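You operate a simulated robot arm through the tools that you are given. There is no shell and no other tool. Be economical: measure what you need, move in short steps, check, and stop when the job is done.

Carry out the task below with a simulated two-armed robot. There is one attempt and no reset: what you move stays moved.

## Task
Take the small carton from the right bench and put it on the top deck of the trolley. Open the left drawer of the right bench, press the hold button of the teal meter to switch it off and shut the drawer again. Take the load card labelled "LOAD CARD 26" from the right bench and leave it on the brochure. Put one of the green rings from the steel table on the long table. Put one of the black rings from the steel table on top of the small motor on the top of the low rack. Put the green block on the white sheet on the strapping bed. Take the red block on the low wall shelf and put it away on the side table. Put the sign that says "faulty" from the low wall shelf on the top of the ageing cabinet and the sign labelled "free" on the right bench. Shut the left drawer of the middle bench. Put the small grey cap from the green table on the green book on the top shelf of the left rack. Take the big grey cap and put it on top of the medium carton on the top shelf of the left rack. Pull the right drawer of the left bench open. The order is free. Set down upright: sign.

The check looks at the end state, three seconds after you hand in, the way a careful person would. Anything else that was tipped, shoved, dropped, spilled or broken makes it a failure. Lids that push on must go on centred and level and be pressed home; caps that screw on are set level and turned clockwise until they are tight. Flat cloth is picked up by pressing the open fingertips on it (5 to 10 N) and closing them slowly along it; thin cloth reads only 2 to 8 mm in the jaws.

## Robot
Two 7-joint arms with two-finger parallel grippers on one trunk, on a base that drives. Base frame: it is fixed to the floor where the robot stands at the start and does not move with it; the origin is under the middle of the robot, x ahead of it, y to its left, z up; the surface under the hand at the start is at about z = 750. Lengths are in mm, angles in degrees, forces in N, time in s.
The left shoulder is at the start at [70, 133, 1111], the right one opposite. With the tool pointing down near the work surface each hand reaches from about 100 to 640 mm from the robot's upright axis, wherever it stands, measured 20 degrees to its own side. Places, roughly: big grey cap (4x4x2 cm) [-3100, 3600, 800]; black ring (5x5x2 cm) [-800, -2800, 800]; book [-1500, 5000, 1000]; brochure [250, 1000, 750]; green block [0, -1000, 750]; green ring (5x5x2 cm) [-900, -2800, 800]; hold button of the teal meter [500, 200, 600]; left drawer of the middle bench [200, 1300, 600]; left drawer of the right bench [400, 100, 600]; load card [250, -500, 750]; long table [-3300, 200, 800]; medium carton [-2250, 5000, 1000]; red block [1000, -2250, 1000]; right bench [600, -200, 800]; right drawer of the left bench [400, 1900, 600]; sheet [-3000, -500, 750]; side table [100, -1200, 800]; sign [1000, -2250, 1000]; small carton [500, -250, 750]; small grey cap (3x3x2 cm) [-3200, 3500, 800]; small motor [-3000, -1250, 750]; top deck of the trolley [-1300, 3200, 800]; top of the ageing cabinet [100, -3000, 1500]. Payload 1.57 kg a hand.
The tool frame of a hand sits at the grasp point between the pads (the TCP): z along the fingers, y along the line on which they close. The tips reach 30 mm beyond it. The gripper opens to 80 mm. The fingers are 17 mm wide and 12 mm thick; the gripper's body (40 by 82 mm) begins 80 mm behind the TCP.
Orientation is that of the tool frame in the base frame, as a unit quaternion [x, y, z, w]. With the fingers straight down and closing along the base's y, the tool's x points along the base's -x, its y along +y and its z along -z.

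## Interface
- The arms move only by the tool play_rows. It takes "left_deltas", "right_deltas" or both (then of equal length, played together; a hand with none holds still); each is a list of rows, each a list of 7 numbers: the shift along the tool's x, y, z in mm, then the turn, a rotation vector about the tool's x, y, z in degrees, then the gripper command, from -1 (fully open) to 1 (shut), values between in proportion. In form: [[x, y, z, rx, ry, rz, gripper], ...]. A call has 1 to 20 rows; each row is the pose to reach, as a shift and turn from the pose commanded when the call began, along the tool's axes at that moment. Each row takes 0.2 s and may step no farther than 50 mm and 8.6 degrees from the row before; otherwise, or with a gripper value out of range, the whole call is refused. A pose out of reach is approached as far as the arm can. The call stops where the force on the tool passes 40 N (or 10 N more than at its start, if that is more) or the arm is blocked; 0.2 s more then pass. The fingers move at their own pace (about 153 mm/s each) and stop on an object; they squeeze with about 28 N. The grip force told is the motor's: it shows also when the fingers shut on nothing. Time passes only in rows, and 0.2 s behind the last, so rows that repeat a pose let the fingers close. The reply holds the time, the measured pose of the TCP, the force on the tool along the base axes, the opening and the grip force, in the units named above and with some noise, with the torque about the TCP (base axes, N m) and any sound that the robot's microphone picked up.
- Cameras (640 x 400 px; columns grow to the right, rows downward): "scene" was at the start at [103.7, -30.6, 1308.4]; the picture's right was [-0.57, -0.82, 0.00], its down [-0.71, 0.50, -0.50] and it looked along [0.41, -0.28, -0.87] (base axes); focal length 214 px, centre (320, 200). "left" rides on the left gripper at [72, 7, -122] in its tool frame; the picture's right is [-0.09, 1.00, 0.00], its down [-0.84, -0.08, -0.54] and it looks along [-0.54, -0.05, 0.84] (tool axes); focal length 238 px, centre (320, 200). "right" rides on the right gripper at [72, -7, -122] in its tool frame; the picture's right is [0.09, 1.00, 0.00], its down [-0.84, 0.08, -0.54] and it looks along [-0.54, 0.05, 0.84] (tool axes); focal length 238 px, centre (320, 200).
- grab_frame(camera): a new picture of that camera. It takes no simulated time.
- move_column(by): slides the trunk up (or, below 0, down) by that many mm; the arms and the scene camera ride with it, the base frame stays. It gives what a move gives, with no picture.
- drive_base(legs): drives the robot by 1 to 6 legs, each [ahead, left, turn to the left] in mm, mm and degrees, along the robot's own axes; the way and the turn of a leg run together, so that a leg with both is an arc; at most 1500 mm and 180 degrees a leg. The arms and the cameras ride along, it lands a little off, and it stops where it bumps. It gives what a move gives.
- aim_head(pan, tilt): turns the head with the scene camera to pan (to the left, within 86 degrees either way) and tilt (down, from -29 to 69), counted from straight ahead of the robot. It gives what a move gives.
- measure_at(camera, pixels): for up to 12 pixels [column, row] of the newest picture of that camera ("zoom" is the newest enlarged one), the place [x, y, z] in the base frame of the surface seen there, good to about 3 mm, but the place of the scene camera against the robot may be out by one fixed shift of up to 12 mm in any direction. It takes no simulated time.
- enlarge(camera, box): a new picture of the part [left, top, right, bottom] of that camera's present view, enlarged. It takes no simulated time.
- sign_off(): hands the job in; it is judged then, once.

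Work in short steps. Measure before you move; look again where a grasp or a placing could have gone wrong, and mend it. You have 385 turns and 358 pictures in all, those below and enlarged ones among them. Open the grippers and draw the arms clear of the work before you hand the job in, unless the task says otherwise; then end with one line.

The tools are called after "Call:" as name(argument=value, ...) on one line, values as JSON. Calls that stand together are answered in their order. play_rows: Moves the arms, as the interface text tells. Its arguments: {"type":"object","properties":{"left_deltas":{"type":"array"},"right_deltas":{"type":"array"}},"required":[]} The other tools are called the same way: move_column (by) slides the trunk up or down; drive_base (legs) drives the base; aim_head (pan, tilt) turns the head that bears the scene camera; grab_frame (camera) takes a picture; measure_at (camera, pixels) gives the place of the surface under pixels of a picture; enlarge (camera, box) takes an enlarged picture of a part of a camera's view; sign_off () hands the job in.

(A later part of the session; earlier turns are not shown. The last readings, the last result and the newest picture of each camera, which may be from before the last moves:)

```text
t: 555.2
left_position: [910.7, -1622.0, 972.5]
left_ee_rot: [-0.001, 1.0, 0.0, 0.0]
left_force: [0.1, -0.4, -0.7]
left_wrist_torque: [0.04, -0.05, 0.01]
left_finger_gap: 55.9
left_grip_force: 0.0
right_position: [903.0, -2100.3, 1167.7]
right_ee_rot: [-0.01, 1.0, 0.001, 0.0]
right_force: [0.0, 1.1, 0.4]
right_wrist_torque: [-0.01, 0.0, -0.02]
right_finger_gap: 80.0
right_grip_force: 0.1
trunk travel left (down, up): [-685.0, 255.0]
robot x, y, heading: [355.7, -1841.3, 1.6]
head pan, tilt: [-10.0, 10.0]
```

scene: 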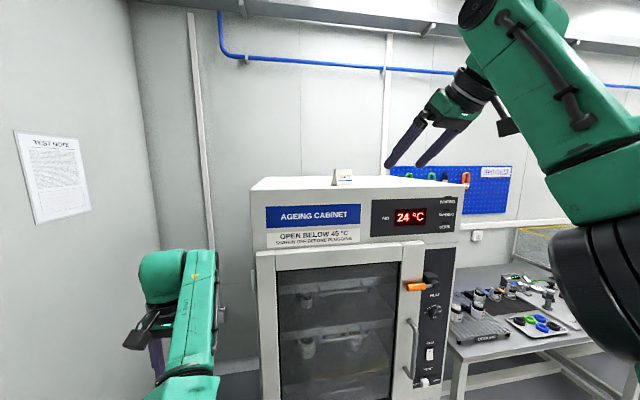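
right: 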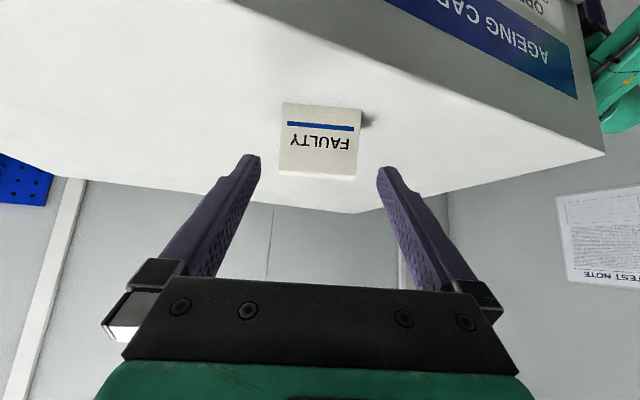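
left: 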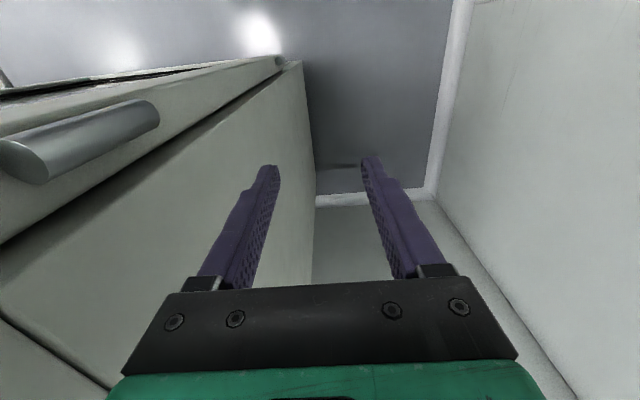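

I drive toward the BAD block's position, keeping the left hand clear of the wall and the carton.

Call:
drive_base(legs=[[0, -236, -1.6], [180, 0, 0]])

Call:
grab_frame(camera="right")

```text
t: 558.1
left_position: [1099.3, -1872.9, 972.9]
left_ee_rot: [0.015, 1.0, -0.001, 0.0]
left_force: [-0.2, 0.6, 0.0]
left_wrist_torque: [0.01, 0.0, 0.01]
left_finger_gap: 55.8
left_grip_force: 0.0
right_position: [1077.3, -2349.8, 1168.6]
right_ee_rot: [0.006, 1.0, 0.0, 0.002]
right_force: [0.1, 0.0, 0.0]
right_wrist_torque: [0.04, 0.0, 0.0]
right_finger_gap: 79.9
right_grip_force: 0.2
trunk travel left (down, up): [-685.0, 255.0]
robot x, y, heading: [543.7, -2072.6, -0.3]
head pan, tilt: [-10.0, 10.0]
```

```text
175 pictures are left
```

right: 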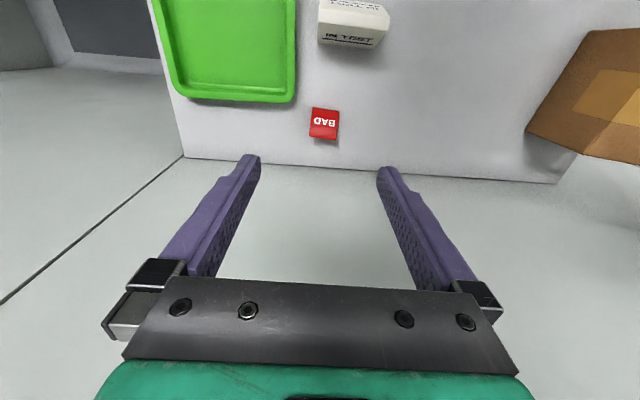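

BAD is at (324,123), well isolated. I measure it.

Call:
measure_at(camera="right", pixels=[[313, 110], [338, 112], [311, 134], [336, 138], [324, 123], [324, 136], [295, 100], [385, 42], [324, 105]])

```text
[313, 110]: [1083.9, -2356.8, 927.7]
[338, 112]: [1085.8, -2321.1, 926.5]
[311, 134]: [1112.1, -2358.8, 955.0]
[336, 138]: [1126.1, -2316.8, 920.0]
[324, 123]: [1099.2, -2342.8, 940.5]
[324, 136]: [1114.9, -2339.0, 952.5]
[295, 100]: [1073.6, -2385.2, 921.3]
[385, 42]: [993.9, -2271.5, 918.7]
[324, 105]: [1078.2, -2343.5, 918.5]
```

BAD: x 1082-1118, y centre -2340, z 920-955. I descend with a 46 mm opening to TCP z≈955.

Call:
play_rows(right_deltas=[[-8, 4, 40, 0, 0, 0, -0.15], [-16, 8, 80, 0, 0, 0, -0.15], [-23, 10, 120, 0, 0, 0, -0.15], [-23, 10, 160, 0, 0, 0, -0.15], [-23, 10, 190, 0, 0, 0, -0.15], [-23, 10, 190, 0, 0, 0, -0.15]])

Call:
grab_frame(camera="right")

```text
t: 559.5
left_position: [1100.2, -1875.8, 973.4]
left_ee_rot: [0.015, 1.0, 0.001, 0.001]
left_force: [0.7, -0.2, 0.4]
left_wrist_torque: [-0.01, 0.0, 0.01]
left_finger_gap: 56.0
left_grip_force: 0.0
right_position: [1092.0, -2342.3, 1107.4]
right_ee_rot: [0.007, 0.999, 0.006, -0.031]
right_force: [-0.8, -0.3, 0.5]
right_wrist_torque: [0.01, -0.01, -0.01]
right_finger_gap: 46.0
right_grip_force: 0.0
right hand out of reach, approached as far as the arm can: row 1, 2, 3, 4, 5, 6
trunk travel left (down, up): [-685.0, 255.0]
robot x, y, heading: [542.5, -2076.1, -0.2]
head pan, tilt: [-10.0, 10.0]
```

```text
174 pictures are left
```

right: 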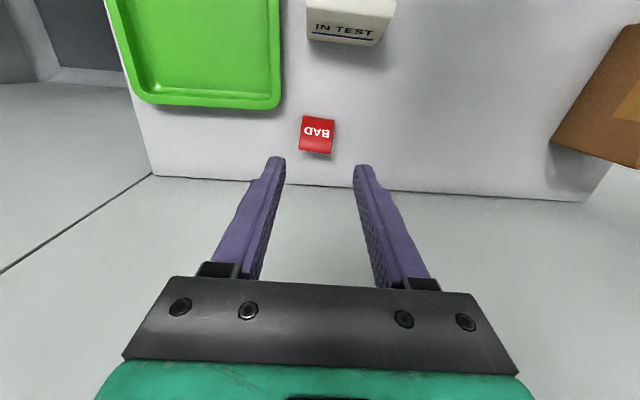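

Out of reach by a little. I swing the left arm out to the side so I can drive closer.

Call:
play_rows(left_deltas=[[10, 39, 0, 0, 0, 0, -1], [27, 77, 0, 0, 0, 0, -1], [48, 114, 0, 0, 0, 0, -1], [71, 149, 0, 0, 0, 0, -1], [96, 183, 0, 0, 0, 0, -1], [123, 214, 0, 0, 0, 0, -1], [153, 244, 0, 0, 0, 0, -1], [184, 271, 0, 0, 0, 0, -1], [218, 296, 0, 0, 0, 0, -1], [253, 319, 0, 0, 0, 0, -1]])

Call:
drive_base(legs=[[75, -40, 0]])

Call:
grab_frame(camera="right")

```text
t: 561.7
left_position: [855.0, -1543.8, 971.9]
left_ee_rot: [0.015, 1.0, -0.001, 0.002]
left_force: [0.3, 1.2, 0.9]
left_wrist_torque: [-0.04, -0.03, 0.0]
left_finger_gap: 80.2
left_grip_force: 0.0
right_position: [1091.6, -2338.2, 1107.5]
right_ee_rot: [0.006, 1.0, 0.004, -0.03]
right_force: [0.0, 1.0, -0.1]
right_wrist_torque: [0.0, 0.01, 0.02]
right_finger_gap: 46.0
right_grip_force: 0.1
trunk travel left (down, up): [-685.0, 255.0]
robot x, y, heading: [539.8, -2077.2, -0.2]
head pan, tilt: [-10.0, 10.0]
```

```text
t: 562.7
left_position: [903.9, -1573.9, 973.2]
left_ee_rot: [0.019, 1.0, -0.002, 0.002]
left_force: [-1.1, 0.4, 0.0]
left_wrist_torque: [0.02, 0.0, 0.0]
left_finger_gap: 80.1
left_grip_force: 0.0
right_position: [1130.7, -2365.0, 1110.7]
right_ee_rot: [0.002, 0.999, 0.005, -0.04]
right_force: [-12.5, 1.9, -1.1]
right_wrist_torque: [-0.2, -1.34, 0.24]
right_finger_gap: 45.9
right_grip_force: 0.1
trunk travel left (down, up): [-685.0, 255.0]
robot x, y, heading: [592.0, -2103.2, -0.3]
head pan, tilt: [-10.0, 10.0]
stopped in leg 1: the force on the tool passed its limit at 138 N (the readings are from after the stop); the commanded pose is now the measured one
```

```text
173 pictures are left
```

right: 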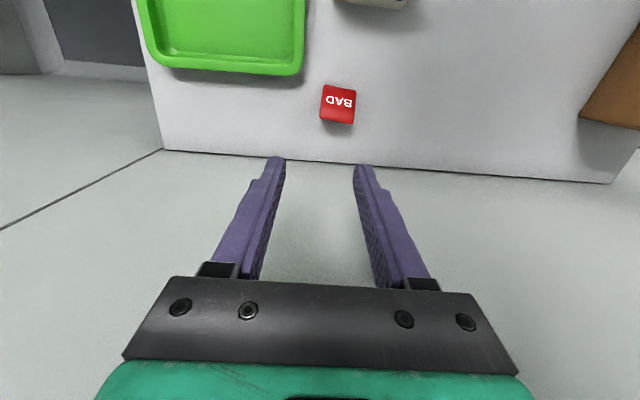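

The gripper's wrist touched the wall: tool-down doesn't fit at this depth. I back off and use the 45° pitch as for FAULTY.

Call:
drive_base(legs=[[-180, 0, 0]])

Call:
play_rows(right_deltas=[[10, 0, 10, 0, -5, 0, -0.2], [20, 0, 20, 0, -12, 0, -0.2], [30, 0, 20, 0, -19, 0, -0.2], [40, 0, 20, 0, -26, 0, -0.2], [40, 0, 20, 0, -33, 0, -0.2], [40, 0, 20, 0, -40, 0, -0.2], [40, 0, 20, 0, -48, 0, -0.2], [40, 0, 20, 0, -50, 0, -0.2]])

Call:
grab_frame(camera="right")

```text
t: 564.2
left_position: [726.7, -1571.5, 970.7]
left_ee_rot: [0.019, 1.0, 0.0, -0.001]
left_force: [0.1, 0.6, 0.1]
left_wrist_torque: [0.0, 0.0, -0.01]
left_finger_gap: 80.1
left_grip_force: 0.0
right_position: [957.6, -2361.2, 1107.3]
right_ee_rot: [0.0, 0.999, 0.006, -0.042]
right_force: [0.5, 0.3, 0.6]
right_wrist_torque: [0.01, 0.02, -0.05]
right_finger_gap: 46.1
right_grip_force: 0.1
trunk travel left (down, up): [-685.0, 255.0]
robot x, y, heading: [409.9, -2104.2, -0.2]
head pan, tilt: [-10.0, 10.0]
```

```text
t: 566.0
left_position: [725.5, -1571.9, 972.0]
left_ee_rot: [0.018, 1.0, 0.0, 0.0]
left_force: [0.2, -0.8, -0.3]
left_wrist_torque: [-0.01, 0.0, 0.01]
left_finger_gap: 80.0
left_grip_force: 0.1
right_position: [896.5, -2376.6, 1344.6]
right_ee_rot: [0.0, 0.974, 0.013, 0.226]
right_force: [-0.1, 0.5, -0.5]
right_wrist_torque: [0.03, 0.02, -0.03]
right_finger_gap: 48.3
right_grip_force: 0.1
right hand out of reach, approached as far as the arm can: row 1, 2, 3, 4, 5, 6, 7, 8
trunk travel left (down, up): [-685.0, 255.0]
robot x, y, heading: [406.9, -2105.2, -0.0]
head pan, tilt: [-10.0, 10.0]
```

```text
172 pictures are left
```

right: 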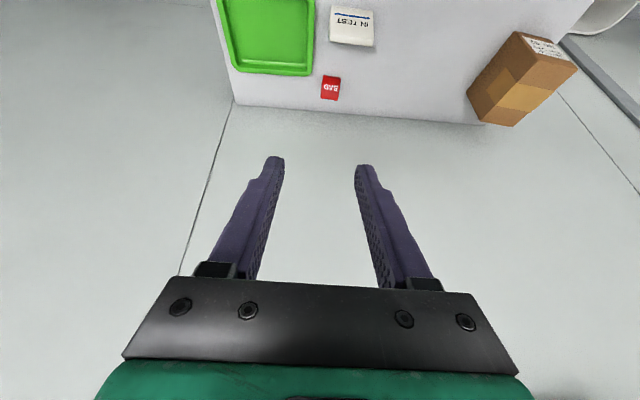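

The right arm moved strangely upward; its posture may have flipped during the high placing. I look at it.

Call:
aim_head(pan=-50, tilt=35)

Call:
grab_frame(camera="scene")

```text
t: 567.1
left_position: [724.4, -1572.8, 971.8]
left_ee_rot: [0.019, 1.0, -0.001, -0.001]
left_force: [-0.1, -0.3, 0.6]
left_wrist_torque: [-0.03, -0.02, 0.02]
left_finger_gap: 80.0
left_grip_force: 0.1
right_position: [897.7, -2377.7, 1342.6]
right_ee_rot: [0.0, 0.974, 0.013, 0.224]
right_force: [-0.4, -0.9, 0.2]
right_wrist_torque: [-0.01, -0.02, 0.01]
right_finger_gap: 48.1
right_grip_force: 0.0
trunk travel left (down, up): [-685.0, 255.0]
robot x, y, heading: [411.1, -2103.5, -0.1]
head pan, tilt: [-50.0, 35.0]
```

```text
171 pictures are left
```

scene: 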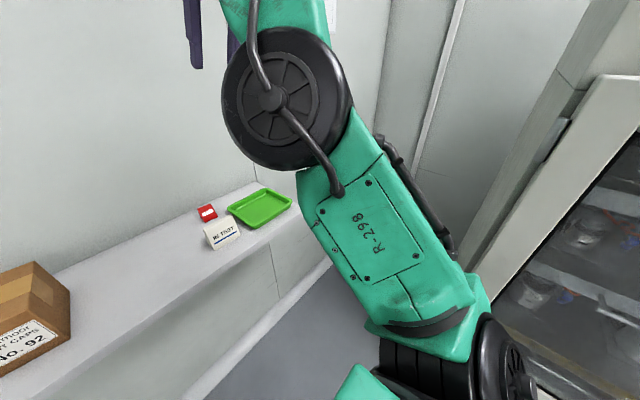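

The arm is raised with the elbow high-forward. As with the left arm earlier, I bring the hand down and slightly inward with the tool pointing down.

Call:
play_rows(right_deltas=[[21, 5, 35, 0.2, 3.2, 0, -0.2], [42, 11, 71, 0.4, 6.5, 0, -0.2], [63, 16, 107, 0.6, 9.7, 0, -0.2], [84, 22, 142, 0.8, 13, 0, -0.2], [105, 27, 178, 1, 16.2, 0, -0.2], [126, 33, 214, 1.2, 19.5, 0, -0.2], [147, 38, 249, 1.4, 22.7, 0, -0.2], [168, 44, 285, 1.5, 26, 0, -0.2], [168, 44, 285, 1.5, 26, 0, -0.2]])

Call:
grab_frame(camera="scene")

```text
t: 569.1
left_position: [724.6, -1572.9, 971.4]
left_ee_rot: [0.019, 1.0, 0.0, 0.0]
left_force: [0.6, -0.2, -0.2]
left_wrist_torque: [-0.01, 0.0, -0.05]
left_finger_gap: 79.9
left_grip_force: 0.0
right_position: [960.4, -2349.0, 1137.2]
right_ee_rot: [0.0, 1.0, 0.0, 0.001]
right_force: [-0.3, -0.3, -0.8]
right_wrist_torque: [-0.01, 0.01, -0.01]
right_finger_gap: 48.3
right_grip_force: 0.0
right hand out of reach, approached as far as the arm can: row 1, 2, 3, 4, 5, 6, 7, 8, 9
trunk travel left (down, up): [-685.0, 255.0]
robot x, y, heading: [407.8, -2098.3, -0.4]
head pan, tilt: [-50.0, 35.0]
```

```text
170 pictures are left
```

scene: 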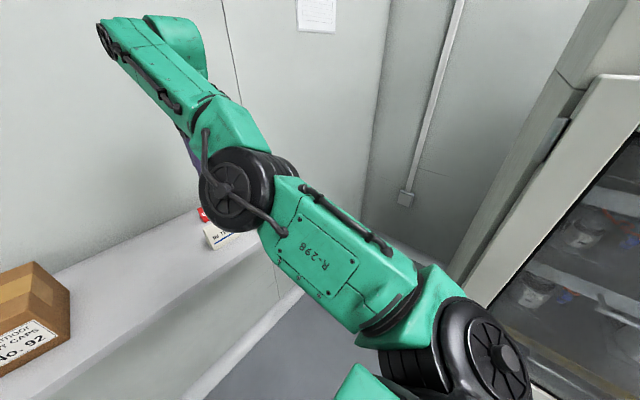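

Nearly straight, elbow on the outside. I continue pulling back and down.

Call:
play_rows(right_deltas=[[15, 5, 25, 0, 0, 0, -0.2], [30, 10, 50, 0, 0, 0, -0.2], [45, 15, 75, 0, 0, 0, -0.2], [60, 20, 100, 0, 0, 0, -0.2], [75, 25, 125, 0, 0, 0, -0.2], [90, 30, 150, 0, 0, 0, -0.2], [90, 30, 150, 0, 0, 0, -0.2]])

Call:
grab_frame(camera="scene")

```text
t: 570.7
left_position: [724.0, -1572.5, 971.0]
left_ee_rot: [0.018, 1.0, -0.001, 0.0]
left_force: [-0.6, 0.4, 0.7]
left_wrist_torque: [0.0, 0.01, 0.0]
left_finger_gap: 80.1
left_grip_force: 0.0
right_position: [960.6, -2349.3, 1137.3]
right_ee_rot: [0.0, 1.0, 0.0, 0.0]
right_force: [-0.3, 0.2, 0.2]
right_wrist_torque: [0.03, -0.01, -0.01]
right_finger_gap: 48.0
right_grip_force: 0.0
right hand out of reach, approached as far as the arm can: row 1, 2, 3, 4, 5, 6, 7
trunk travel left (down, up): [-685.0, 255.0]
robot x, y, heading: [409.1, -2106.3, -0.2]
head pan, tilt: [-50.0, 35.0]
```

```text
169 pictures are left
```

scene: 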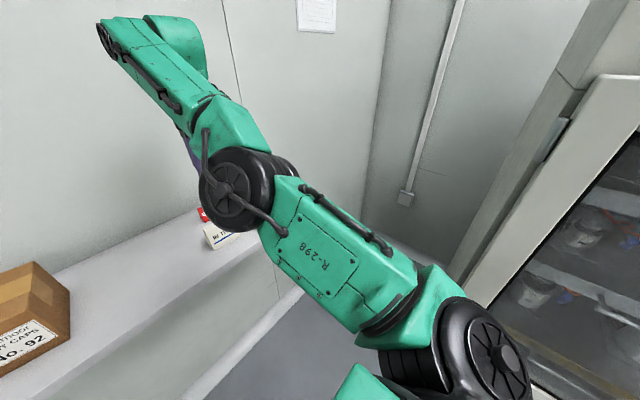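

Stuck at the straight-arm limit. I try an inward (left) motion, which should bend the elbow outward.

Call:
play_rows(right_deltas=[[5, 30, -10, 0, 0, 0, -0.2], [10, 60, -20, 0, 0, 0, -0.2], [15, 90, -20, 0, 0, 0, -0.2], [20, 120, -20, 0, 0, 0, -0.2], [25, 150, -20, 0, 0, 0, -0.2], [30, 180, -20, 0, 0, 0, -0.2], [30, 180, -20, 0, 0, 0, -0.2]])

Call:
grab_frame(camera="scene")

```text
t: 572.3
left_position: [725.4, -1573.8, 972.0]
left_ee_rot: [0.018, 1.0, -0.001, 0.0]
left_force: [-0.1, 0.5, 0.7]
left_wrist_torque: [0.0, -0.01, 0.01]
left_finger_gap: 80.0
left_grip_force: 0.0
right_position: [935.6, -2168.6, 1156.1]
right_ee_rot: [0.001, 1.0, 0.001, 0.0]
right_force: [0.6, 0.4, 1.0]
right_wrist_torque: [0.03, -0.01, 0.03]
right_finger_gap: 48.1
right_grip_force: 0.0
right hand out of reach, approached as far as the arm can: row 1
trunk travel left (down, up): [-685.0, 255.0]
robot x, y, heading: [406.1, -2099.2, -0.4]
head pan, tilt: [-50.0, 35.0]
```

```text
168 pictures are left
```

scene: 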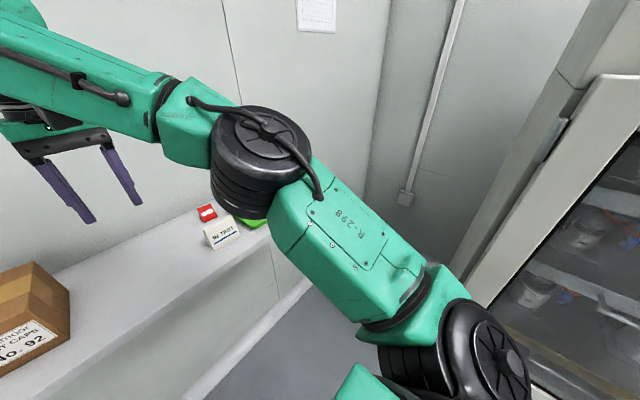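

The right arm is back in its good posture. I bring it to a normal pose, pitching 45° for the BAD grasp.

Call:
play_rows(right_deltas=[[15, -20, 15, 0, 0, 0, -0.2], [30, -40, 30, 0, 0, 0, -0.2], [45, -60, 45, 0, 0, 0, -0.2], [60, -80, 60, 0, 0, 0, -0.2], [75, -100, 70, 0, -8, 0, -0.2], [85, -120, 70, 0, -16, 0, -0.2], [85, -130, 70, 0, -24, 0, -0.2], [85, -130, 70, 0, -32, 0, -0.2], [85, -130, 70, 0, -40, 0, -0.2], [85, -130, 70, 0, -45, 0, -0.2]])

Call:
grab_frame(camera="right")

```text
t: 574.5
left_position: [725.6, -1572.0, 971.3]
left_ee_rot: [0.018, 1.0, -0.001, 0.0]
left_force: [0.4, 0.2, -0.8]
left_wrist_torque: [-0.03, 0.02, -0.01]
left_finger_gap: 79.9
left_grip_force: 0.1
right_position: [857.0, -2286.8, 1090.3]
right_ee_rot: [0.0, 0.931, 0.0, 0.364]
right_force: [-0.3, -0.5, 0.6]
right_wrist_torque: [0.0, 0.0, 0.0]
right_finger_gap: 47.9
right_grip_force: 0.1
right hand out of reach, approached as far as the arm can: row 10
trunk travel left (down, up): [-685.0, 255.0]
robot x, y, heading: [404.8, -2103.2, -0.4]
head pan, tilt: [-50.0, 35.0]
```

```text
167 pictures are left
```

right: 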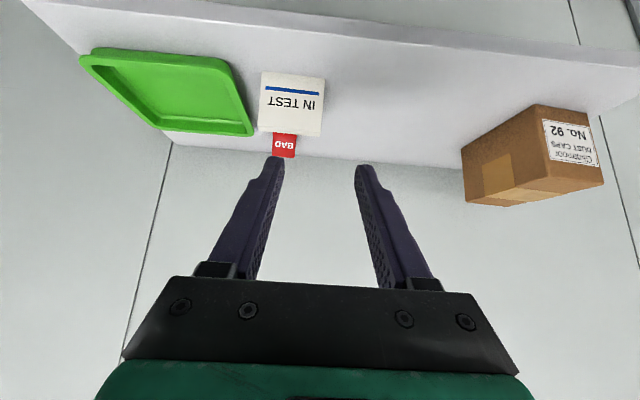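

I drive 150 mm closer and go to a pre-grasp in front of BAD.

Call:
drive_base(legs=[[150, 0, 0.4]])

Call:
play_rows(right_deltas=[[0, -20, 0, 0, 0, 0, -0.2], [8, -40, 20, 0, 0, 0, -0.2], [15, -53, 50, 0, 0, 0, -0.2], [25, -53, 80, 0, 0, 0, -0.2], [30, -53, 98, 0, 0, 0, -0.2], [30, -53, 98, 0, 0, 0, -0.2]])

Call:
grab_frame(camera="right")

```text
t: 575.9
left_position: [869.6, -1569.9, 972.0]
left_ee_rot: [0.015, 1.0, -0.001, 0.0]
left_force: [-0.1, -0.3, 0.3]
left_wrist_torque: [-0.02, -0.02, 0.02]
left_finger_gap: 80.1
left_grip_force: 0.1
right_position: [1006.4, -2283.5, 1091.6]
right_ee_rot: [-0.005, 0.932, 0.003, 0.363]
right_force: [-0.1, 0.3, 0.0]
right_wrist_torque: [0.02, -0.02, 0.02]
right_finger_gap: 48.2
right_grip_force: 0.0
trunk travel left (down, up): [-685.0, 255.0]
robot x, y, heading: [559.4, -2102.1, 0.2]
head pan, tilt: [-50.0, 35.0]
```

```text
t: 577.3
left_position: [869.7, -1569.4, 971.4]
left_ee_rot: [0.014, 1.0, -0.001, 0.0]
left_force: [-0.8, -0.2, -0.2]
left_wrist_torque: [-0.01, -0.01, 0.0]
left_finger_gap: 79.9
left_grip_force: 0.0
right_position: [1052.5, -2337.1, 997.7]
right_ee_rot: [-0.004, 0.932, 0.001, 0.364]
right_force: [-0.6, 0.3, 0.1]
right_wrist_torque: [0.01, -0.02, 0.03]
right_finger_gap: 47.9
right_grip_force: 0.0
trunk travel left (down, up): [-685.0, 255.0]
robot x, y, heading: [557.0, -2101.8, 0.2]
head pan, tilt: [-50.0, 35.0]
```

```text
166 pictures are left
```

right: 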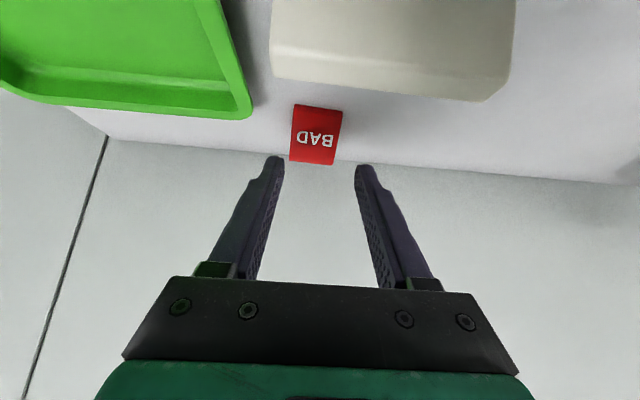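

The camera would come close to the IN TEST sign at this pitch. I reduce the pitch to ~28° and recheck.

Call:
play_rows(right_deltas=[[-6, -1, 1, 0, 5, 0, -0.2], [-12, -3, 3, 0, 10, 0, -0.2], [-17, -4, 4, 0, 15, 0, -0.2], [-17, -4, 4, 0, 15, 0, -0.2]])

Call:
grab_frame(camera="right")

Call:
measure_at(camera="right", pixels=[[300, 120], [335, 122], [315, 130], [300, 150], [330, 155], [315, 150], [400, 75]])

```text
t: 578.3
left_position: [870.6, -1569.9, 972.2]
left_ee_rot: [0.014, 1.0, -0.001, 0.0]
left_force: [0.0, 0.3, 0.2]
left_wrist_torque: [-0.03, 0.02, 0.0]
left_finger_gap: 80.0
left_grip_force: 0.1
right_position: [1070.3, -2340.0, 1008.4]
right_ee_rot: [-0.005, 0.971, 0.001, 0.238]
right_force: [0.6, -0.4, -0.3]
right_wrist_torque: [0.02, 0.02, -0.02]
right_finger_gap: 48.1
right_grip_force: 0.0
trunk travel left (down, up): [-685.0, 255.0]
robot x, y, heading: [554.7, -2100.8, 0.3]
head pan, tilt: [-50.0, 35.0]
```

```text
165 pictures are left
```

right: 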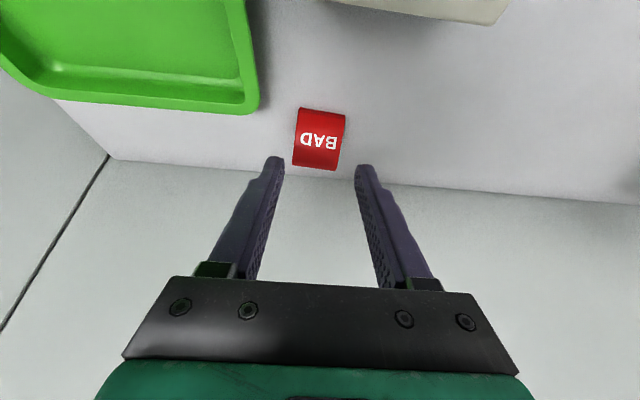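

```text
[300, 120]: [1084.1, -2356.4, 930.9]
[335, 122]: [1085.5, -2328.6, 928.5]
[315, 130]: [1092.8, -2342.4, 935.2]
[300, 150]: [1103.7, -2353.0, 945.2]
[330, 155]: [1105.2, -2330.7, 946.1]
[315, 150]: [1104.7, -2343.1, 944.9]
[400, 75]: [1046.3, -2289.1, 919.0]
```

Aligned. I advance 61 mm and grip.

Call:
play_rows(right_deltas=[[0, -1, 30, 0, 0, 0, -0.2], [0, -1, 50, 0, 0, 0, -0.2], [0, -1, 61, 0, 0, 0, -0.2], [0, -1, 61, 0, 0, 0, 1], [0, -1, 61, 0, 0, 0, 1], [0, -1, 61, 0, 0, 0, 1]])

Call:
grab_frame(camera="right")

```text
t: 579.7
left_position: [870.4, -1569.4, 972.1]
left_ee_rot: [0.014, 1.0, 0.0, 0.001]
left_force: [-0.4, 0.1, 0.4]
left_wrist_torque: [0.03, -0.01, 0.01]
left_finger_gap: 79.8
left_grip_force: 0.0
right_position: [1096.4, -2341.2, 952.3]
right_ee_rot: [-0.005, 0.971, 0.002, 0.238]
right_force: [1.0, -1.4, 3.2]
right_wrist_torque: [-0.01, -0.11, -0.04]
right_finger_gap: 38.4
right_grip_force: 28.0
trunk travel left (down, up): [-685.0, 255.0]
robot x, y, heading: [559.4, -2101.8, 0.6]
head pan, tilt: [-50.0, 35.0]
```

```text
164 pictures are left
```

right: 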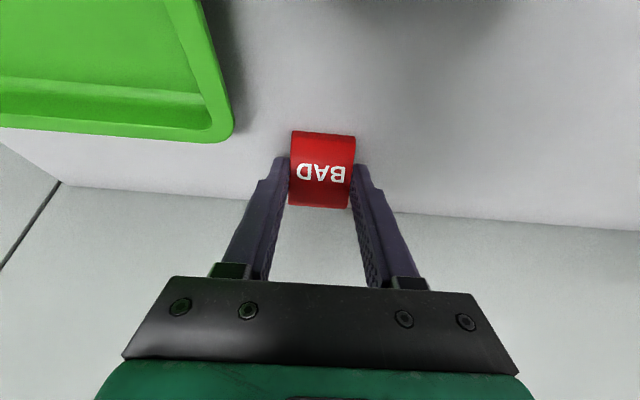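

BAD is held at 38 mm. I lift it, back out into the corridor and turn to face the side table.

Call:
play_rows(right_deltas=[[-17, 0, -32, 0, 0, 0, 1], [-35, 0, -65, 0, 0, 0, 1], [-52, 0, -97, 0, 0, 0, 1]])

Call:
drive_base(legs=[[-750, 0, 0], [0, 100, 0], [0, 0, 90]])

Call:
aim_head(pan=-10, tilt=40)

Call:
grab_frame(camera="scene")

```text
t: 580.5
left_position: [869.0, -1570.3, 971.1]
left_ee_rot: [0.013, 1.0, -0.001, 0.0]
left_force: [-0.6, -0.1, 0.0]
left_wrist_torque: [0.01, -0.01, 0.01]
left_finger_gap: 79.9
left_grip_force: 0.0
right_position: [1096.5, -2340.6, 1064.1]
right_ee_rot: [-0.005, 0.971, 0.001, 0.238]
right_force: [-0.3, 0.7, -0.2]
right_wrist_torque: [-0.04, 0.0, 0.02]
right_finger_gap: 38.7
right_grip_force: 27.9
trunk travel left (down, up): [-685.0, 255.0]
robot x, y, heading: [560.0, -2099.4, 0.4]
head pan, tilt: [-50.0, 35.0]
```

```text
t: 589.0
left_position: [-710.1, -1675.9, 972.4]
left_ee_rot: [-0.685, 0.729, -0.001, 0.0]
left_force: [-0.7, -0.6, 1.0]
left_wrist_torque: [-0.01, 0.0, 0.01]
left_finger_gap: 80.2
left_grip_force: 0.0
right_position: [69.2, -1475.1, 1063.9]
right_ee_rot: [-0.678, 0.695, 0.166, 0.17]
right_force: [0.2, 0.0, -0.2]
right_wrist_torque: [0.0, 0.01, 0.01]
right_finger_gap: 39.1
right_grip_force: 28.4
trunk travel left (down, up): [-685.0, 255.0]
robot x, y, heading: [-185.8, -2004.7, 88.7]
head pan, tilt: [-50.0, 35.0]
```

```text
t: 590.1
left_position: [-710.1, -1675.7, 971.7]
left_ee_rot: [-0.685, 0.729, 0.0, 0.0]
left_force: [-0.2, 1.1, 0.3]
left_wrist_torque: [-0.01, -0.01, -0.02]
left_finger_gap: 80.1
left_grip_force: 0.1
right_position: [68.8, -1476.6, 1063.7]
right_ee_rot: [-0.678, 0.695, 0.166, 0.171]
right_force: [-0.1, 0.5, 0.3]
right_wrist_torque: [0.0, -0.02, 0.0]
right_finger_gap: 38.6
right_grip_force: 28.1
trunk travel left (down, up): [-685.0, 255.0]
robot x, y, heading: [-187.9, -2009.4, 88.5]
head pan, tilt: [-10.0, 40.0]
```

```text
163 pictures are left
```

scene: 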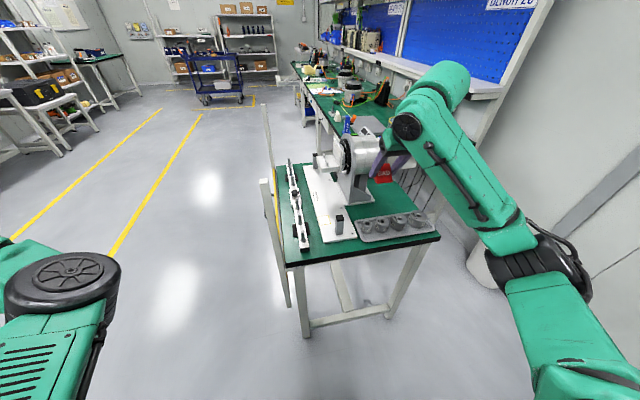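

I enlarge the side table to find free surface.

Call:
enlarge(camera="scene", box=[260, 150, 450, 270])

Call:
measure_at(camera="scene", pixels=[[330, 248], [292, 240], [318, 225], [300, 252], [400, 240], [370, 205], [395, 195], [345, 240], [430, 233], [315, 245]])

```text
3.33 times, centred on (355, 210) of scene
```

zoom: 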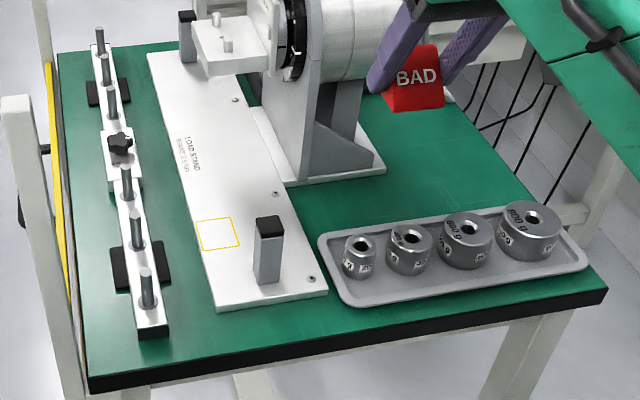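

```text
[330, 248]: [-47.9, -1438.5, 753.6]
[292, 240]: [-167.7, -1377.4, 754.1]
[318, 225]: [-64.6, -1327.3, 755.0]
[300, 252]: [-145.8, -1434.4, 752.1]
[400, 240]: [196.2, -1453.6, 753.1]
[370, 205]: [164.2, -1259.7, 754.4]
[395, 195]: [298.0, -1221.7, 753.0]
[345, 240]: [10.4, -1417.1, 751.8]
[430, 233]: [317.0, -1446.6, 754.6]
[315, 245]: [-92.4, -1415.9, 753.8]
```

There is free green surface around [250,-1250], behind the weights tray. I drive so BAD hangs above it and check with the right camera.

Call:
drive_base(legs=[[0, -175, 1.5], [226, 0, 0]])

Call:
grab_frame(camera="right")

```text
t: 592.9
left_position: [-540.4, -1460.1, 973.5]
left_ee_rot: [-0.694, 0.72, -0.001, 0.0]
left_force: [0.4, 0.6, 0.6]
left_wrist_torque: [-0.02, 0.0, 0.01]
left_finger_gap: 80.2
left_grip_force: 0.0
right_position: [233.0, -1242.8, 1064.5]
right_ee_rot: [-0.686, 0.687, 0.168, 0.169]
right_force: [0.4, 0.3, -0.1]
right_wrist_torque: [0.0, -0.03, 0.02]
right_finger_gap: 38.6
right_grip_force: 27.8
trunk travel left (down, up): [-685.0, 255.0]
robot x, y, heading: [-11.8, -1778.4, 89.5]
head pan, tilt: [-10.0, 40.0]
```

```text
161 pictures are left
```

right: 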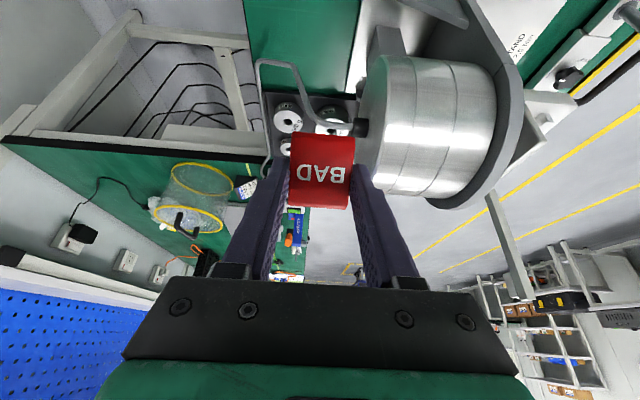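

I measure the free green patch and the motor's edge in this view.

Call:
measure_at(camera="right", pixels=[[300, 50], [270, 20], [330, 80], [275, 85], [365, 110], [385, 70], [400, 180], [290, 115], [255, 60], [340, 30], [320, 90]])

```text
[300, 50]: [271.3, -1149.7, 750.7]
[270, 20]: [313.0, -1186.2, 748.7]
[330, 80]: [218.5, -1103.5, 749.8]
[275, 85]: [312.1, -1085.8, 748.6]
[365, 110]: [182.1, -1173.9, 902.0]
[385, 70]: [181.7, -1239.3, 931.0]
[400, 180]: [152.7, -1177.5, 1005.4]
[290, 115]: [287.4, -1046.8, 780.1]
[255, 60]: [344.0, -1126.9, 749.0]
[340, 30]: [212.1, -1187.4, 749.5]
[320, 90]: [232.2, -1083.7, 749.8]
```

Free patch x 210-340, y -1085…-1330; the motor reaches x≈190. I shift 42 mm right and 25 ahead, then descend vertically.

Call:
drive_base(legs=[[25, -42, 0]])

Call:
play_rows(right_deltas=[[19, 0, 35, 0, 0, 0, 1], [38, 0, 71, 0, 0, 0, 1], [56, 0, 106, 0, 0, 0, 1], [75, 0, 141, 0, 0, 0, 1], [94, 0, 177, 0, 0, 0, 1], [113, 0, 212, 0, 0, 0, 1], [122, 0, 230, 0, 0, 0, 1], [122, 0, 230, 0, 0, 0, 1]])

Call:
grab_frame(camera="right")

```text
t: 593.9
left_position: [-530.6, -1463.3, 967.4]
left_ee_rot: [-0.705, 0.709, -0.001, 0.01]
left_force: [1.0, 0.3, 0.6]
left_wrist_torque: [0.0, -0.02, 0.02]
left_finger_gap: 80.0
left_grip_force: 0.0
right_position: [242.4, -1229.1, 1073.1]
right_ee_rot: [0.692, -0.68, -0.169, -0.177]
right_force: [-0.5, 1.0, -0.6]
right_wrist_torque: [-0.04, 0.0, 0.02]
right_finger_gap: 38.7
right_grip_force: 27.9
trunk travel left (down, up): [-685.0, 255.0]
robot x, y, heading: [22.8, -1758.5, 90.6]
head pan, tilt: [-10.0, 40.0]
stopped in leg 1: the robot was blocked; the commanded pose is now the measured one
```

```text
t: 595.7
left_position: [-531.1, -1462.0, 966.4]
left_ee_rot: [-0.704, 0.71, -0.002, 0.012]
left_force: [0.3, 0.4, 0.2]
left_wrist_torque: [0.03, -0.03, 0.0]
left_finger_gap: 80.0
left_grip_force: 0.0
right_position: [247.5, -1227.7, 814.6]
right_ee_rot: [0.691, -0.681, -0.166, -0.179]
right_force: [-1.1, -1.4, -1.0]
right_wrist_torque: [-0.02, 0.0, 0.04]
right_finger_gap: 38.8
right_grip_force: 28.2
trunk travel left (down, up): [-685.0, 255.0]
robot x, y, heading: [21.4, -1756.8, 90.5]
head pan, tilt: [-10.0, 40.0]
```

```text
160 pictures are left
```

right: 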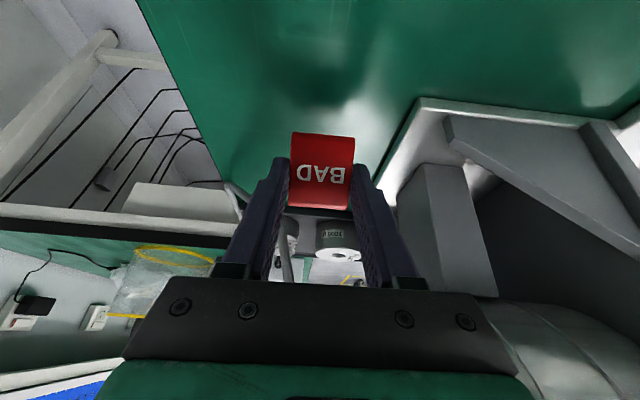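

The base bumped something (likely a table leg). I back off 25 mm right away, then check the table.

Call:
drive_base(legs=[[-25, 0, 0]])

Call:
grab_frame(camera="scene")

Call:
measure_at(camera="right", pixels=[[250, 120], [320, 50], [420, 105], [400, 180]])

```text
t: 596.7
left_position: [-532.3, -1469.6, 967.7]
left_ee_rot: [-0.707, 0.707, 0.0, 0.009]
left_force: [-0.4, 0.7, -0.5]
left_wrist_torque: [-0.04, 0.04, -0.02]
left_finger_gap: 80.0
left_grip_force: 0.1
right_position: [248.3, -1238.4, 802.3]
right_ee_rot: [0.691, -0.683, -0.162, -0.171]
right_force: [-0.2, -0.4, -1.0]
right_wrist_torque: [0.01, -0.02, -0.02]
right_finger_gap: 38.8
right_grip_force: 27.6
trunk travel left (down, up): [-685.0, 255.0]
robot x, y, heading: [20.9, -1778.9, 90.4]
head pan, tilt: [-10.0, 40.0]
stopped in leg 1: the robot was blocked; the commanded pose is now the measured one
```

```text
159 pictures are left
```

scene: 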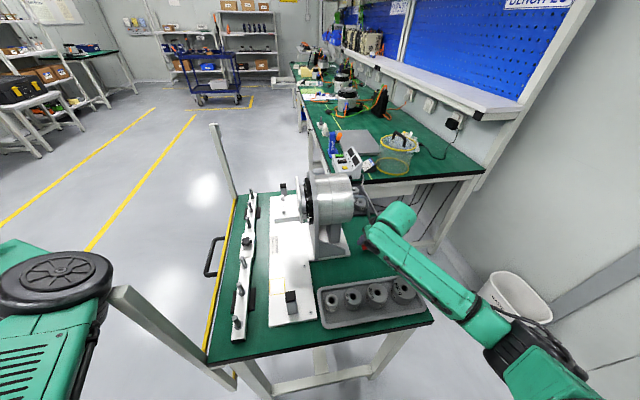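

```text
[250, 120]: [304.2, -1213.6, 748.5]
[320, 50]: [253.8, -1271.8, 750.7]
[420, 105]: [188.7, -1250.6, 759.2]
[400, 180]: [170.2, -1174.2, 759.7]
```

The left elbow is probably against the table's white post at about [-211,-1465]. I raise the right hand first, then back out the way I came (left and back).

Call:
play_rows(right_deltas=[[-19, 0, -35, 0, 0, 0, 1], [-38, 0, -71, 0, 0, 0, 1], [-56, 0, -106, 0, 0, 0, 1], [-75, 0, -141, 0, 0, 0, 1], [-94, 0, -177, 0, 0, 0, 1], [-113, 0, -212, 0, 0, 0, 1], [-122, 0, -230, 0, 0, 0, 1]])

Call:
drive_base(legs=[[0, 60, 0]])

Call:
aim_head(pan=25, tilt=45)

Call:
grab_frame(camera="scene")

```text
t: 598.3
left_position: [-530.4, -1468.5, 966.3]
left_ee_rot: [-0.706, 0.708, -0.001, 0.01]
left_force: [-1.0, -0.6, -0.1]
left_wrist_torque: [0.02, 0.02, 0.03]
left_finger_gap: 79.9
left_grip_force: 0.0
right_position: [246.6, -1234.3, 1065.7]
right_ee_rot: [0.692, -0.683, -0.162, -0.17]
right_force: [-0.1, 0.0, -0.9]
right_wrist_torque: [-0.02, -0.01, 0.02]
right_finger_gap: 38.7
right_grip_force: 28.3
trunk travel left (down, up): [-685.0, 255.0]
robot x, y, heading: [18.7, -1779.0, 90.4]
head pan, tilt: [-10.0, 40.0]
```

```text
t: 599.2
left_position: [-572.8, -1472.7, 979.2]
left_ee_rot: [-0.705, 0.71, 0.006, 0.005]
left_force: [0.7, 0.4, 0.1]
left_wrist_torque: [0.0, 0.03, -0.02]
left_finger_gap: 80.1
left_grip_force: 0.0
right_position: [207.1, -1241.4, 1063.8]
right_ee_rot: [0.689, -0.685, -0.17, -0.166]
right_force: [0.6, 0.2, -1.1]
right_wrist_torque: [0.0, -0.01, 0.02]
right_finger_gap: 38.7
right_grip_force: 28.5
trunk travel left (down, up): [-685.0, 255.0]
robot x, y, heading: [-37.6, -1780.4, 90.0]
head pan, tilt: [-10.0, 40.0]
```

```text
t: 600.3
left_position: [-575.3, -1470.7, 977.5]
left_ee_rot: [-0.705, 0.709, 0.007, 0.006]
left_force: [0.0, 0.8, 0.5]
left_wrist_torque: [0.0, 0.01, 0.01]
left_finger_gap: 80.0
left_grip_force: 0.0
right_position: [204.7, -1240.7, 1063.4]
right_ee_rot: [0.689, -0.685, -0.169, -0.167]
right_force: [-0.2, -0.3, 0.0]
right_wrist_torque: [-0.01, 0.0, 0.0]
right_finger_gap: 38.7
right_grip_force: 28.0
trunk travel left (down, up): [-685.0, 255.0]
robot x, y, heading: [-33.8, -1782.0, 89.8]
head pan, tilt: [25.0, 45.0]
```

```text
158 pictures are left
```

scene: 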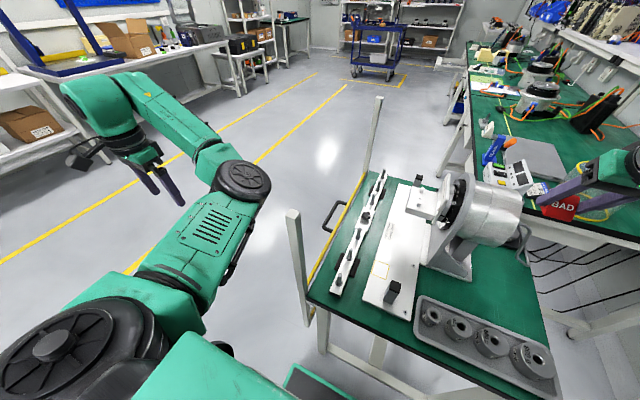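

I check whether the table was moved by measuring its front edge and post again.

Call:
measure_at(camera="scene", pixels=[[293, 213], [310, 292], [420, 340], [500, 380], [345, 285], [390, 300], [430, 305], [475, 335], [330, 345], [310, 380]])

Call:
enlarge(camera="scene", box=[260, 170, 580, 400])

```text
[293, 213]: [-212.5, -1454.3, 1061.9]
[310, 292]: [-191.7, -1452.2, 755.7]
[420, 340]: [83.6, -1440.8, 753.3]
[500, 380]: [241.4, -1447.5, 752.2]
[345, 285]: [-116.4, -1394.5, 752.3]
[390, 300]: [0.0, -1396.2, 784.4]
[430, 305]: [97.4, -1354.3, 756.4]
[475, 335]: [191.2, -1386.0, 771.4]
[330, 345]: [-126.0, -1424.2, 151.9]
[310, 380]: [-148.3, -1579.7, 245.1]
```

```text
1.74 times, centred on (420, 285) of scene
```

zoom: 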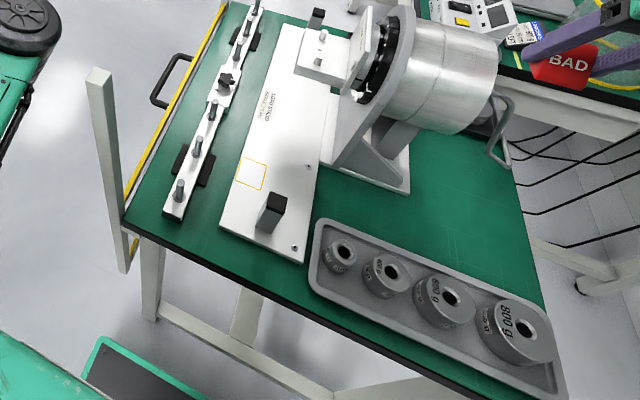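

The table is where it was. I keep the base here (no contact) and shift only the right arm 50 mm to the right before descending.

Call:
play_rows(right_deltas=[[11, -25, -6, 0, 0, 0, 1], [22, -52, -12, 0, 0, 0, 1], [41, -52, 23, 0, 0, 0, 1], [60, -52, 59, 0, 0, 0, 1], [78, -52, 94, 0, 0, 0, 1], [97, -52, 129, 0, 0, 0, 1], [116, -52, 165, 0, 0, 0, 1], [135, -52, 200, 0, 0, 0, 1], [135, -52, 200, 0, 0, 0, 1]])

Call:
grab_frame(camera="right")

```text
t: 602.3
left_position: [-575.5, -1471.6, 975.6]
left_ee_rot: [-0.705, 0.709, 0.007, 0.006]
left_force: [0.0, 0.0, -0.8]
left_wrist_torque: [0.02, -0.01, -0.01]
left_finger_gap: 80.0
left_grip_force: 0.0
right_position: [254.3, -1268.0, 824.5]
right_ee_rot: [0.689, -0.684, -0.169, -0.167]
right_force: [0.5, 0.4, 0.1]
right_wrist_torque: [-0.01, -0.01, 0.0]
right_finger_gap: 38.6
right_grip_force: 27.7
trunk travel left (down, up): [-685.0, 255.0]
robot x, y, heading: [-38.3, -1777.6, 90.5]
head pan, tilt: [25.0, 45.0]
```

```text
156 pictures are left
```

right: 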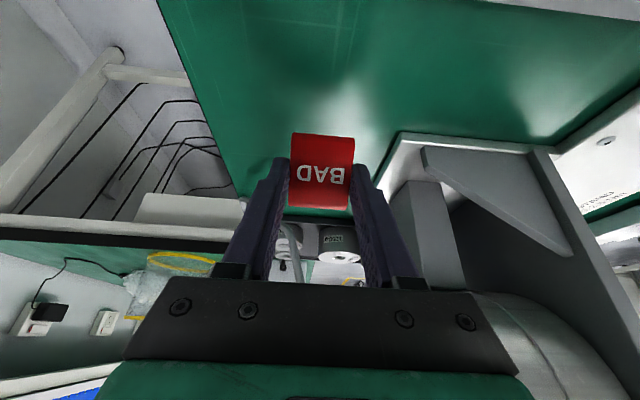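

Clear. I lower the remaining ~41 mm in steps.

Call:
play_rows(right_deltas=[[9, 0, 18, 0, 0, 0, 1], [16, 0, 30, 0, 0, 0, 1], [18, 0, 34, 0, 0, 0, 1], [19, 0, 36, 0, 0, 0, 1], [20, 0, 38, 0, 0, 0, 1]])

```text
t: 603.5
left_position: [-576.2, -1473.7, 976.5]
left_ee_rot: [-0.705, 0.71, 0.006, 0.007]
left_force: [0.4, 0.4, 0.3]
left_wrist_torque: [0.02, 0.01, 0.04]
left_finger_gap: 80.0
left_grip_force: 0.1
right_position: [254.5, -1268.9, 784.3]
right_ee_rot: [0.689, -0.684, -0.17, -0.169]
right_force: [-1.8, -0.8, 7.5]
right_wrist_torque: [-0.02, 0.03, 0.02]
right_finger_gap: 38.9
right_grip_force: 28.4
trunk travel left (down, up): [-685.0, 255.0]
robot x, y, heading: [-35.8, -1780.3, 90.3]
head pan, tilt: [25.0, 45.0]
```

Contact. I release, retract along the tool and lift.

Call:
play_rows(right_deltas=[[0, 0, 0, 0, 0, 0, 0.3], [0, 0, 0, 0, 0, 0, -0.3], [0, 0, 0, 0, 0, 0, -0.3], [0, 0, -35, 0, 0, 0, -0.3], [0, 0, -75, 0, 0, 0, -0.3], [-15, 0, -115, 0, 0, 0, -0.3], [-30, 0, -155, 0, 0, 0, -0.3], [-45, 0, -195, 0, 0, 0, -0.3]])

Call:
grab_frame(camera="right")

```text
t: 605.3
left_position: [-576.8, -1472.4, 978.3]
left_ee_rot: [-0.704, 0.71, 0.006, 0.006]
left_force: [0.9, 0.4, 0.5]
left_wrist_torque: [0.03, -0.01, 0.0]
left_finger_gap: 79.6
left_grip_force: 0.1
right_position: [256.4, -1317.2, 974.2]
right_ee_rot: [0.689, -0.685, -0.169, -0.168]
right_force: [-0.6, -0.3, 1.0]
right_wrist_torque: [0.05, 0.0, 0.0]
right_finger_gap: 51.9
right_grip_force: 0.0
trunk travel left (down, up): [-685.0, 255.0]
robot x, y, heading: [-36.2, -1776.5, 90.4]
head pan, tilt: [25.0, 45.0]
```

```text
155 pictures are left
```

right: 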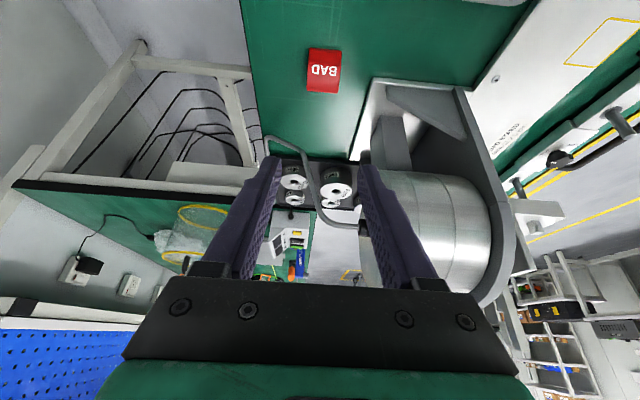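

BAD is on the side table. Now the black ring: I back off, drive west, turn around to the steel table, and level the right hand.

Call:
drive_base(legs=[[-100, 0, 0], [0, 950, 0], [0, 0, 179.5]])

Call:
play_rows(right_deltas=[[0, 0, 0, 0, 7, 0, -0.3], [0, 0, 0, 0, 14, 0, -0.3], [0, 0, 0, 0, 21, 0, -0.3], [0, 0, 0, 0, 27.6, 0, -0.3], [0, 0, 0, 0, 27.6, 0, -0.3]])

Call:
aim_head(pan=0, tilt=35)

Call:
grab_frame(camera="scene")

```text
t: 608.7
left_position: [-1001.6, -1576.5, 977.5]
left_ee_rot: [-0.706, 0.708, 0.006, 0.007]
left_force: [0.4, 1.0, 0.1]
left_wrist_torque: [0.01, -0.04, 0.01]
left_finger_gap: 79.9
left_grip_force: 0.0
right_position: [-159.8, -1421.6, 973.8]
right_ee_rot: [-0.684, 0.691, 0.158, 0.174]
right_force: [3.7, -1.7, 0.4]
right_wrist_torque: [0.1, 0.33, 0.23]
right_finger_gap: 52.0
right_grip_force: 0.1
trunk travel left (down, up): [-685.0, 255.0]
robot x, y, heading: [-467.8, -1880.4, 90.2]
head pan, tilt: [25.0, 45.0]
stopped in leg 2: the force on the tool passed its limit at 126 N (the readings are from after the stop); the commanded pose is now the measured one
```

```text
t: 609.9
left_position: [-1002.6, -1575.8, 977.4]
left_ee_rot: [-0.706, 0.708, 0.006, 0.006]
left_force: [0.6, 0.3, 0.2]
left_wrist_torque: [0.04, -0.02, -0.02]
left_finger_gap: 80.2
left_grip_force: 0.1
right_position: [-160.3, -1420.7, 974.9]
right_ee_rot: [-0.702, 0.712, -0.012, 0.004]
right_force: [0.1, 0.4, 0.1]
right_wrist_torque: [-0.04, -0.01, 0.01]
right_finger_gap: 52.0
right_grip_force: 0.2
trunk travel left (down, up): [-685.0, 255.0]
robot x, y, heading: [-465.2, -1885.1, 90.3]
head pan, tilt: [25.0, 45.0]
```

```text
t: 610.8
left_position: [-1002.6, -1575.7, 976.6]
left_ee_rot: [-0.707, 0.708, 0.007, 0.006]
left_force: [-0.1, -0.4, 0.4]
left_wrist_torque: [-0.04, 0.05, -0.04]
left_finger_gap: 79.8
left_grip_force: 0.2
right_position: [-161.0, -1421.0, 974.5]
right_ee_rot: [-0.702, 0.713, -0.011, 0.004]
right_force: [0.0, -0.5, -0.1]
right_wrist_torque: [0.01, -0.02, -0.02]
right_finger_gap: 52.2
right_grip_force: 0.1
trunk travel left (down, up): [-685.0, 255.0]
robot x, y, heading: [-461.5, -1880.5, 90.2]
head pan, tilt: [0.0, 35.0]
```

```text
154 pictures are left
```

scene: 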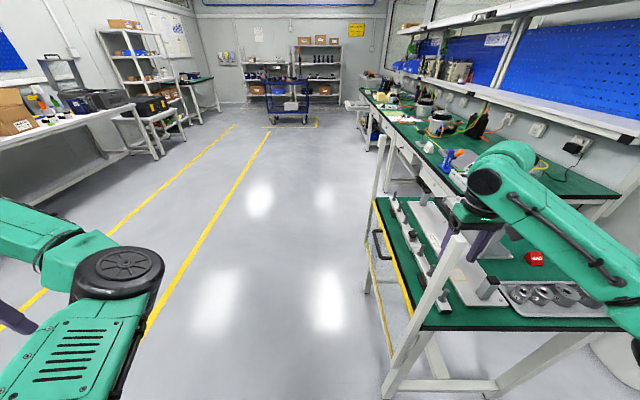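

My hand hit the table's post while driving left: I should have backed farther. I check the table and post positions.

Call:
measure_at(camera="scene", pixels=[[455, 240], [430, 322], [600, 322], [385, 135], [535, 258], [385, 240], [560, 295], [480, 290], [400, 350]])

Call:
enlarge(camera="scene", box=[340, 120, 640, 360])

```text
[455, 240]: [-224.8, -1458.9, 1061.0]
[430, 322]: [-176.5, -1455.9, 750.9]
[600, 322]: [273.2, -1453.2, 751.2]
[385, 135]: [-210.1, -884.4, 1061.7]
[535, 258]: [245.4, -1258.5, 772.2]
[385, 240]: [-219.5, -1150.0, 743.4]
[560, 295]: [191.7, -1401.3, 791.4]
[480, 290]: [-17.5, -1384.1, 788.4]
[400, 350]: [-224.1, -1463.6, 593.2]
```

```text
1.67 times, centred on (490, 240) of scene
```

zoom: 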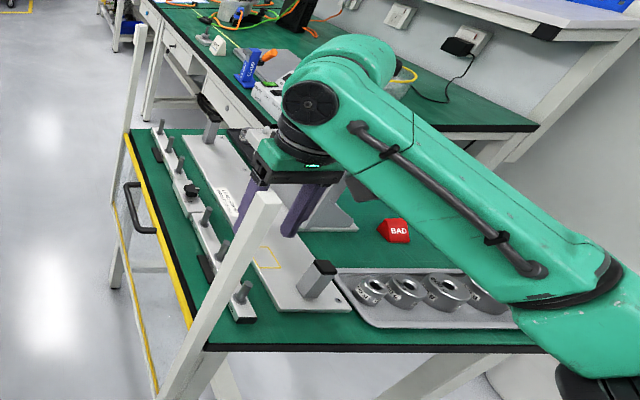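

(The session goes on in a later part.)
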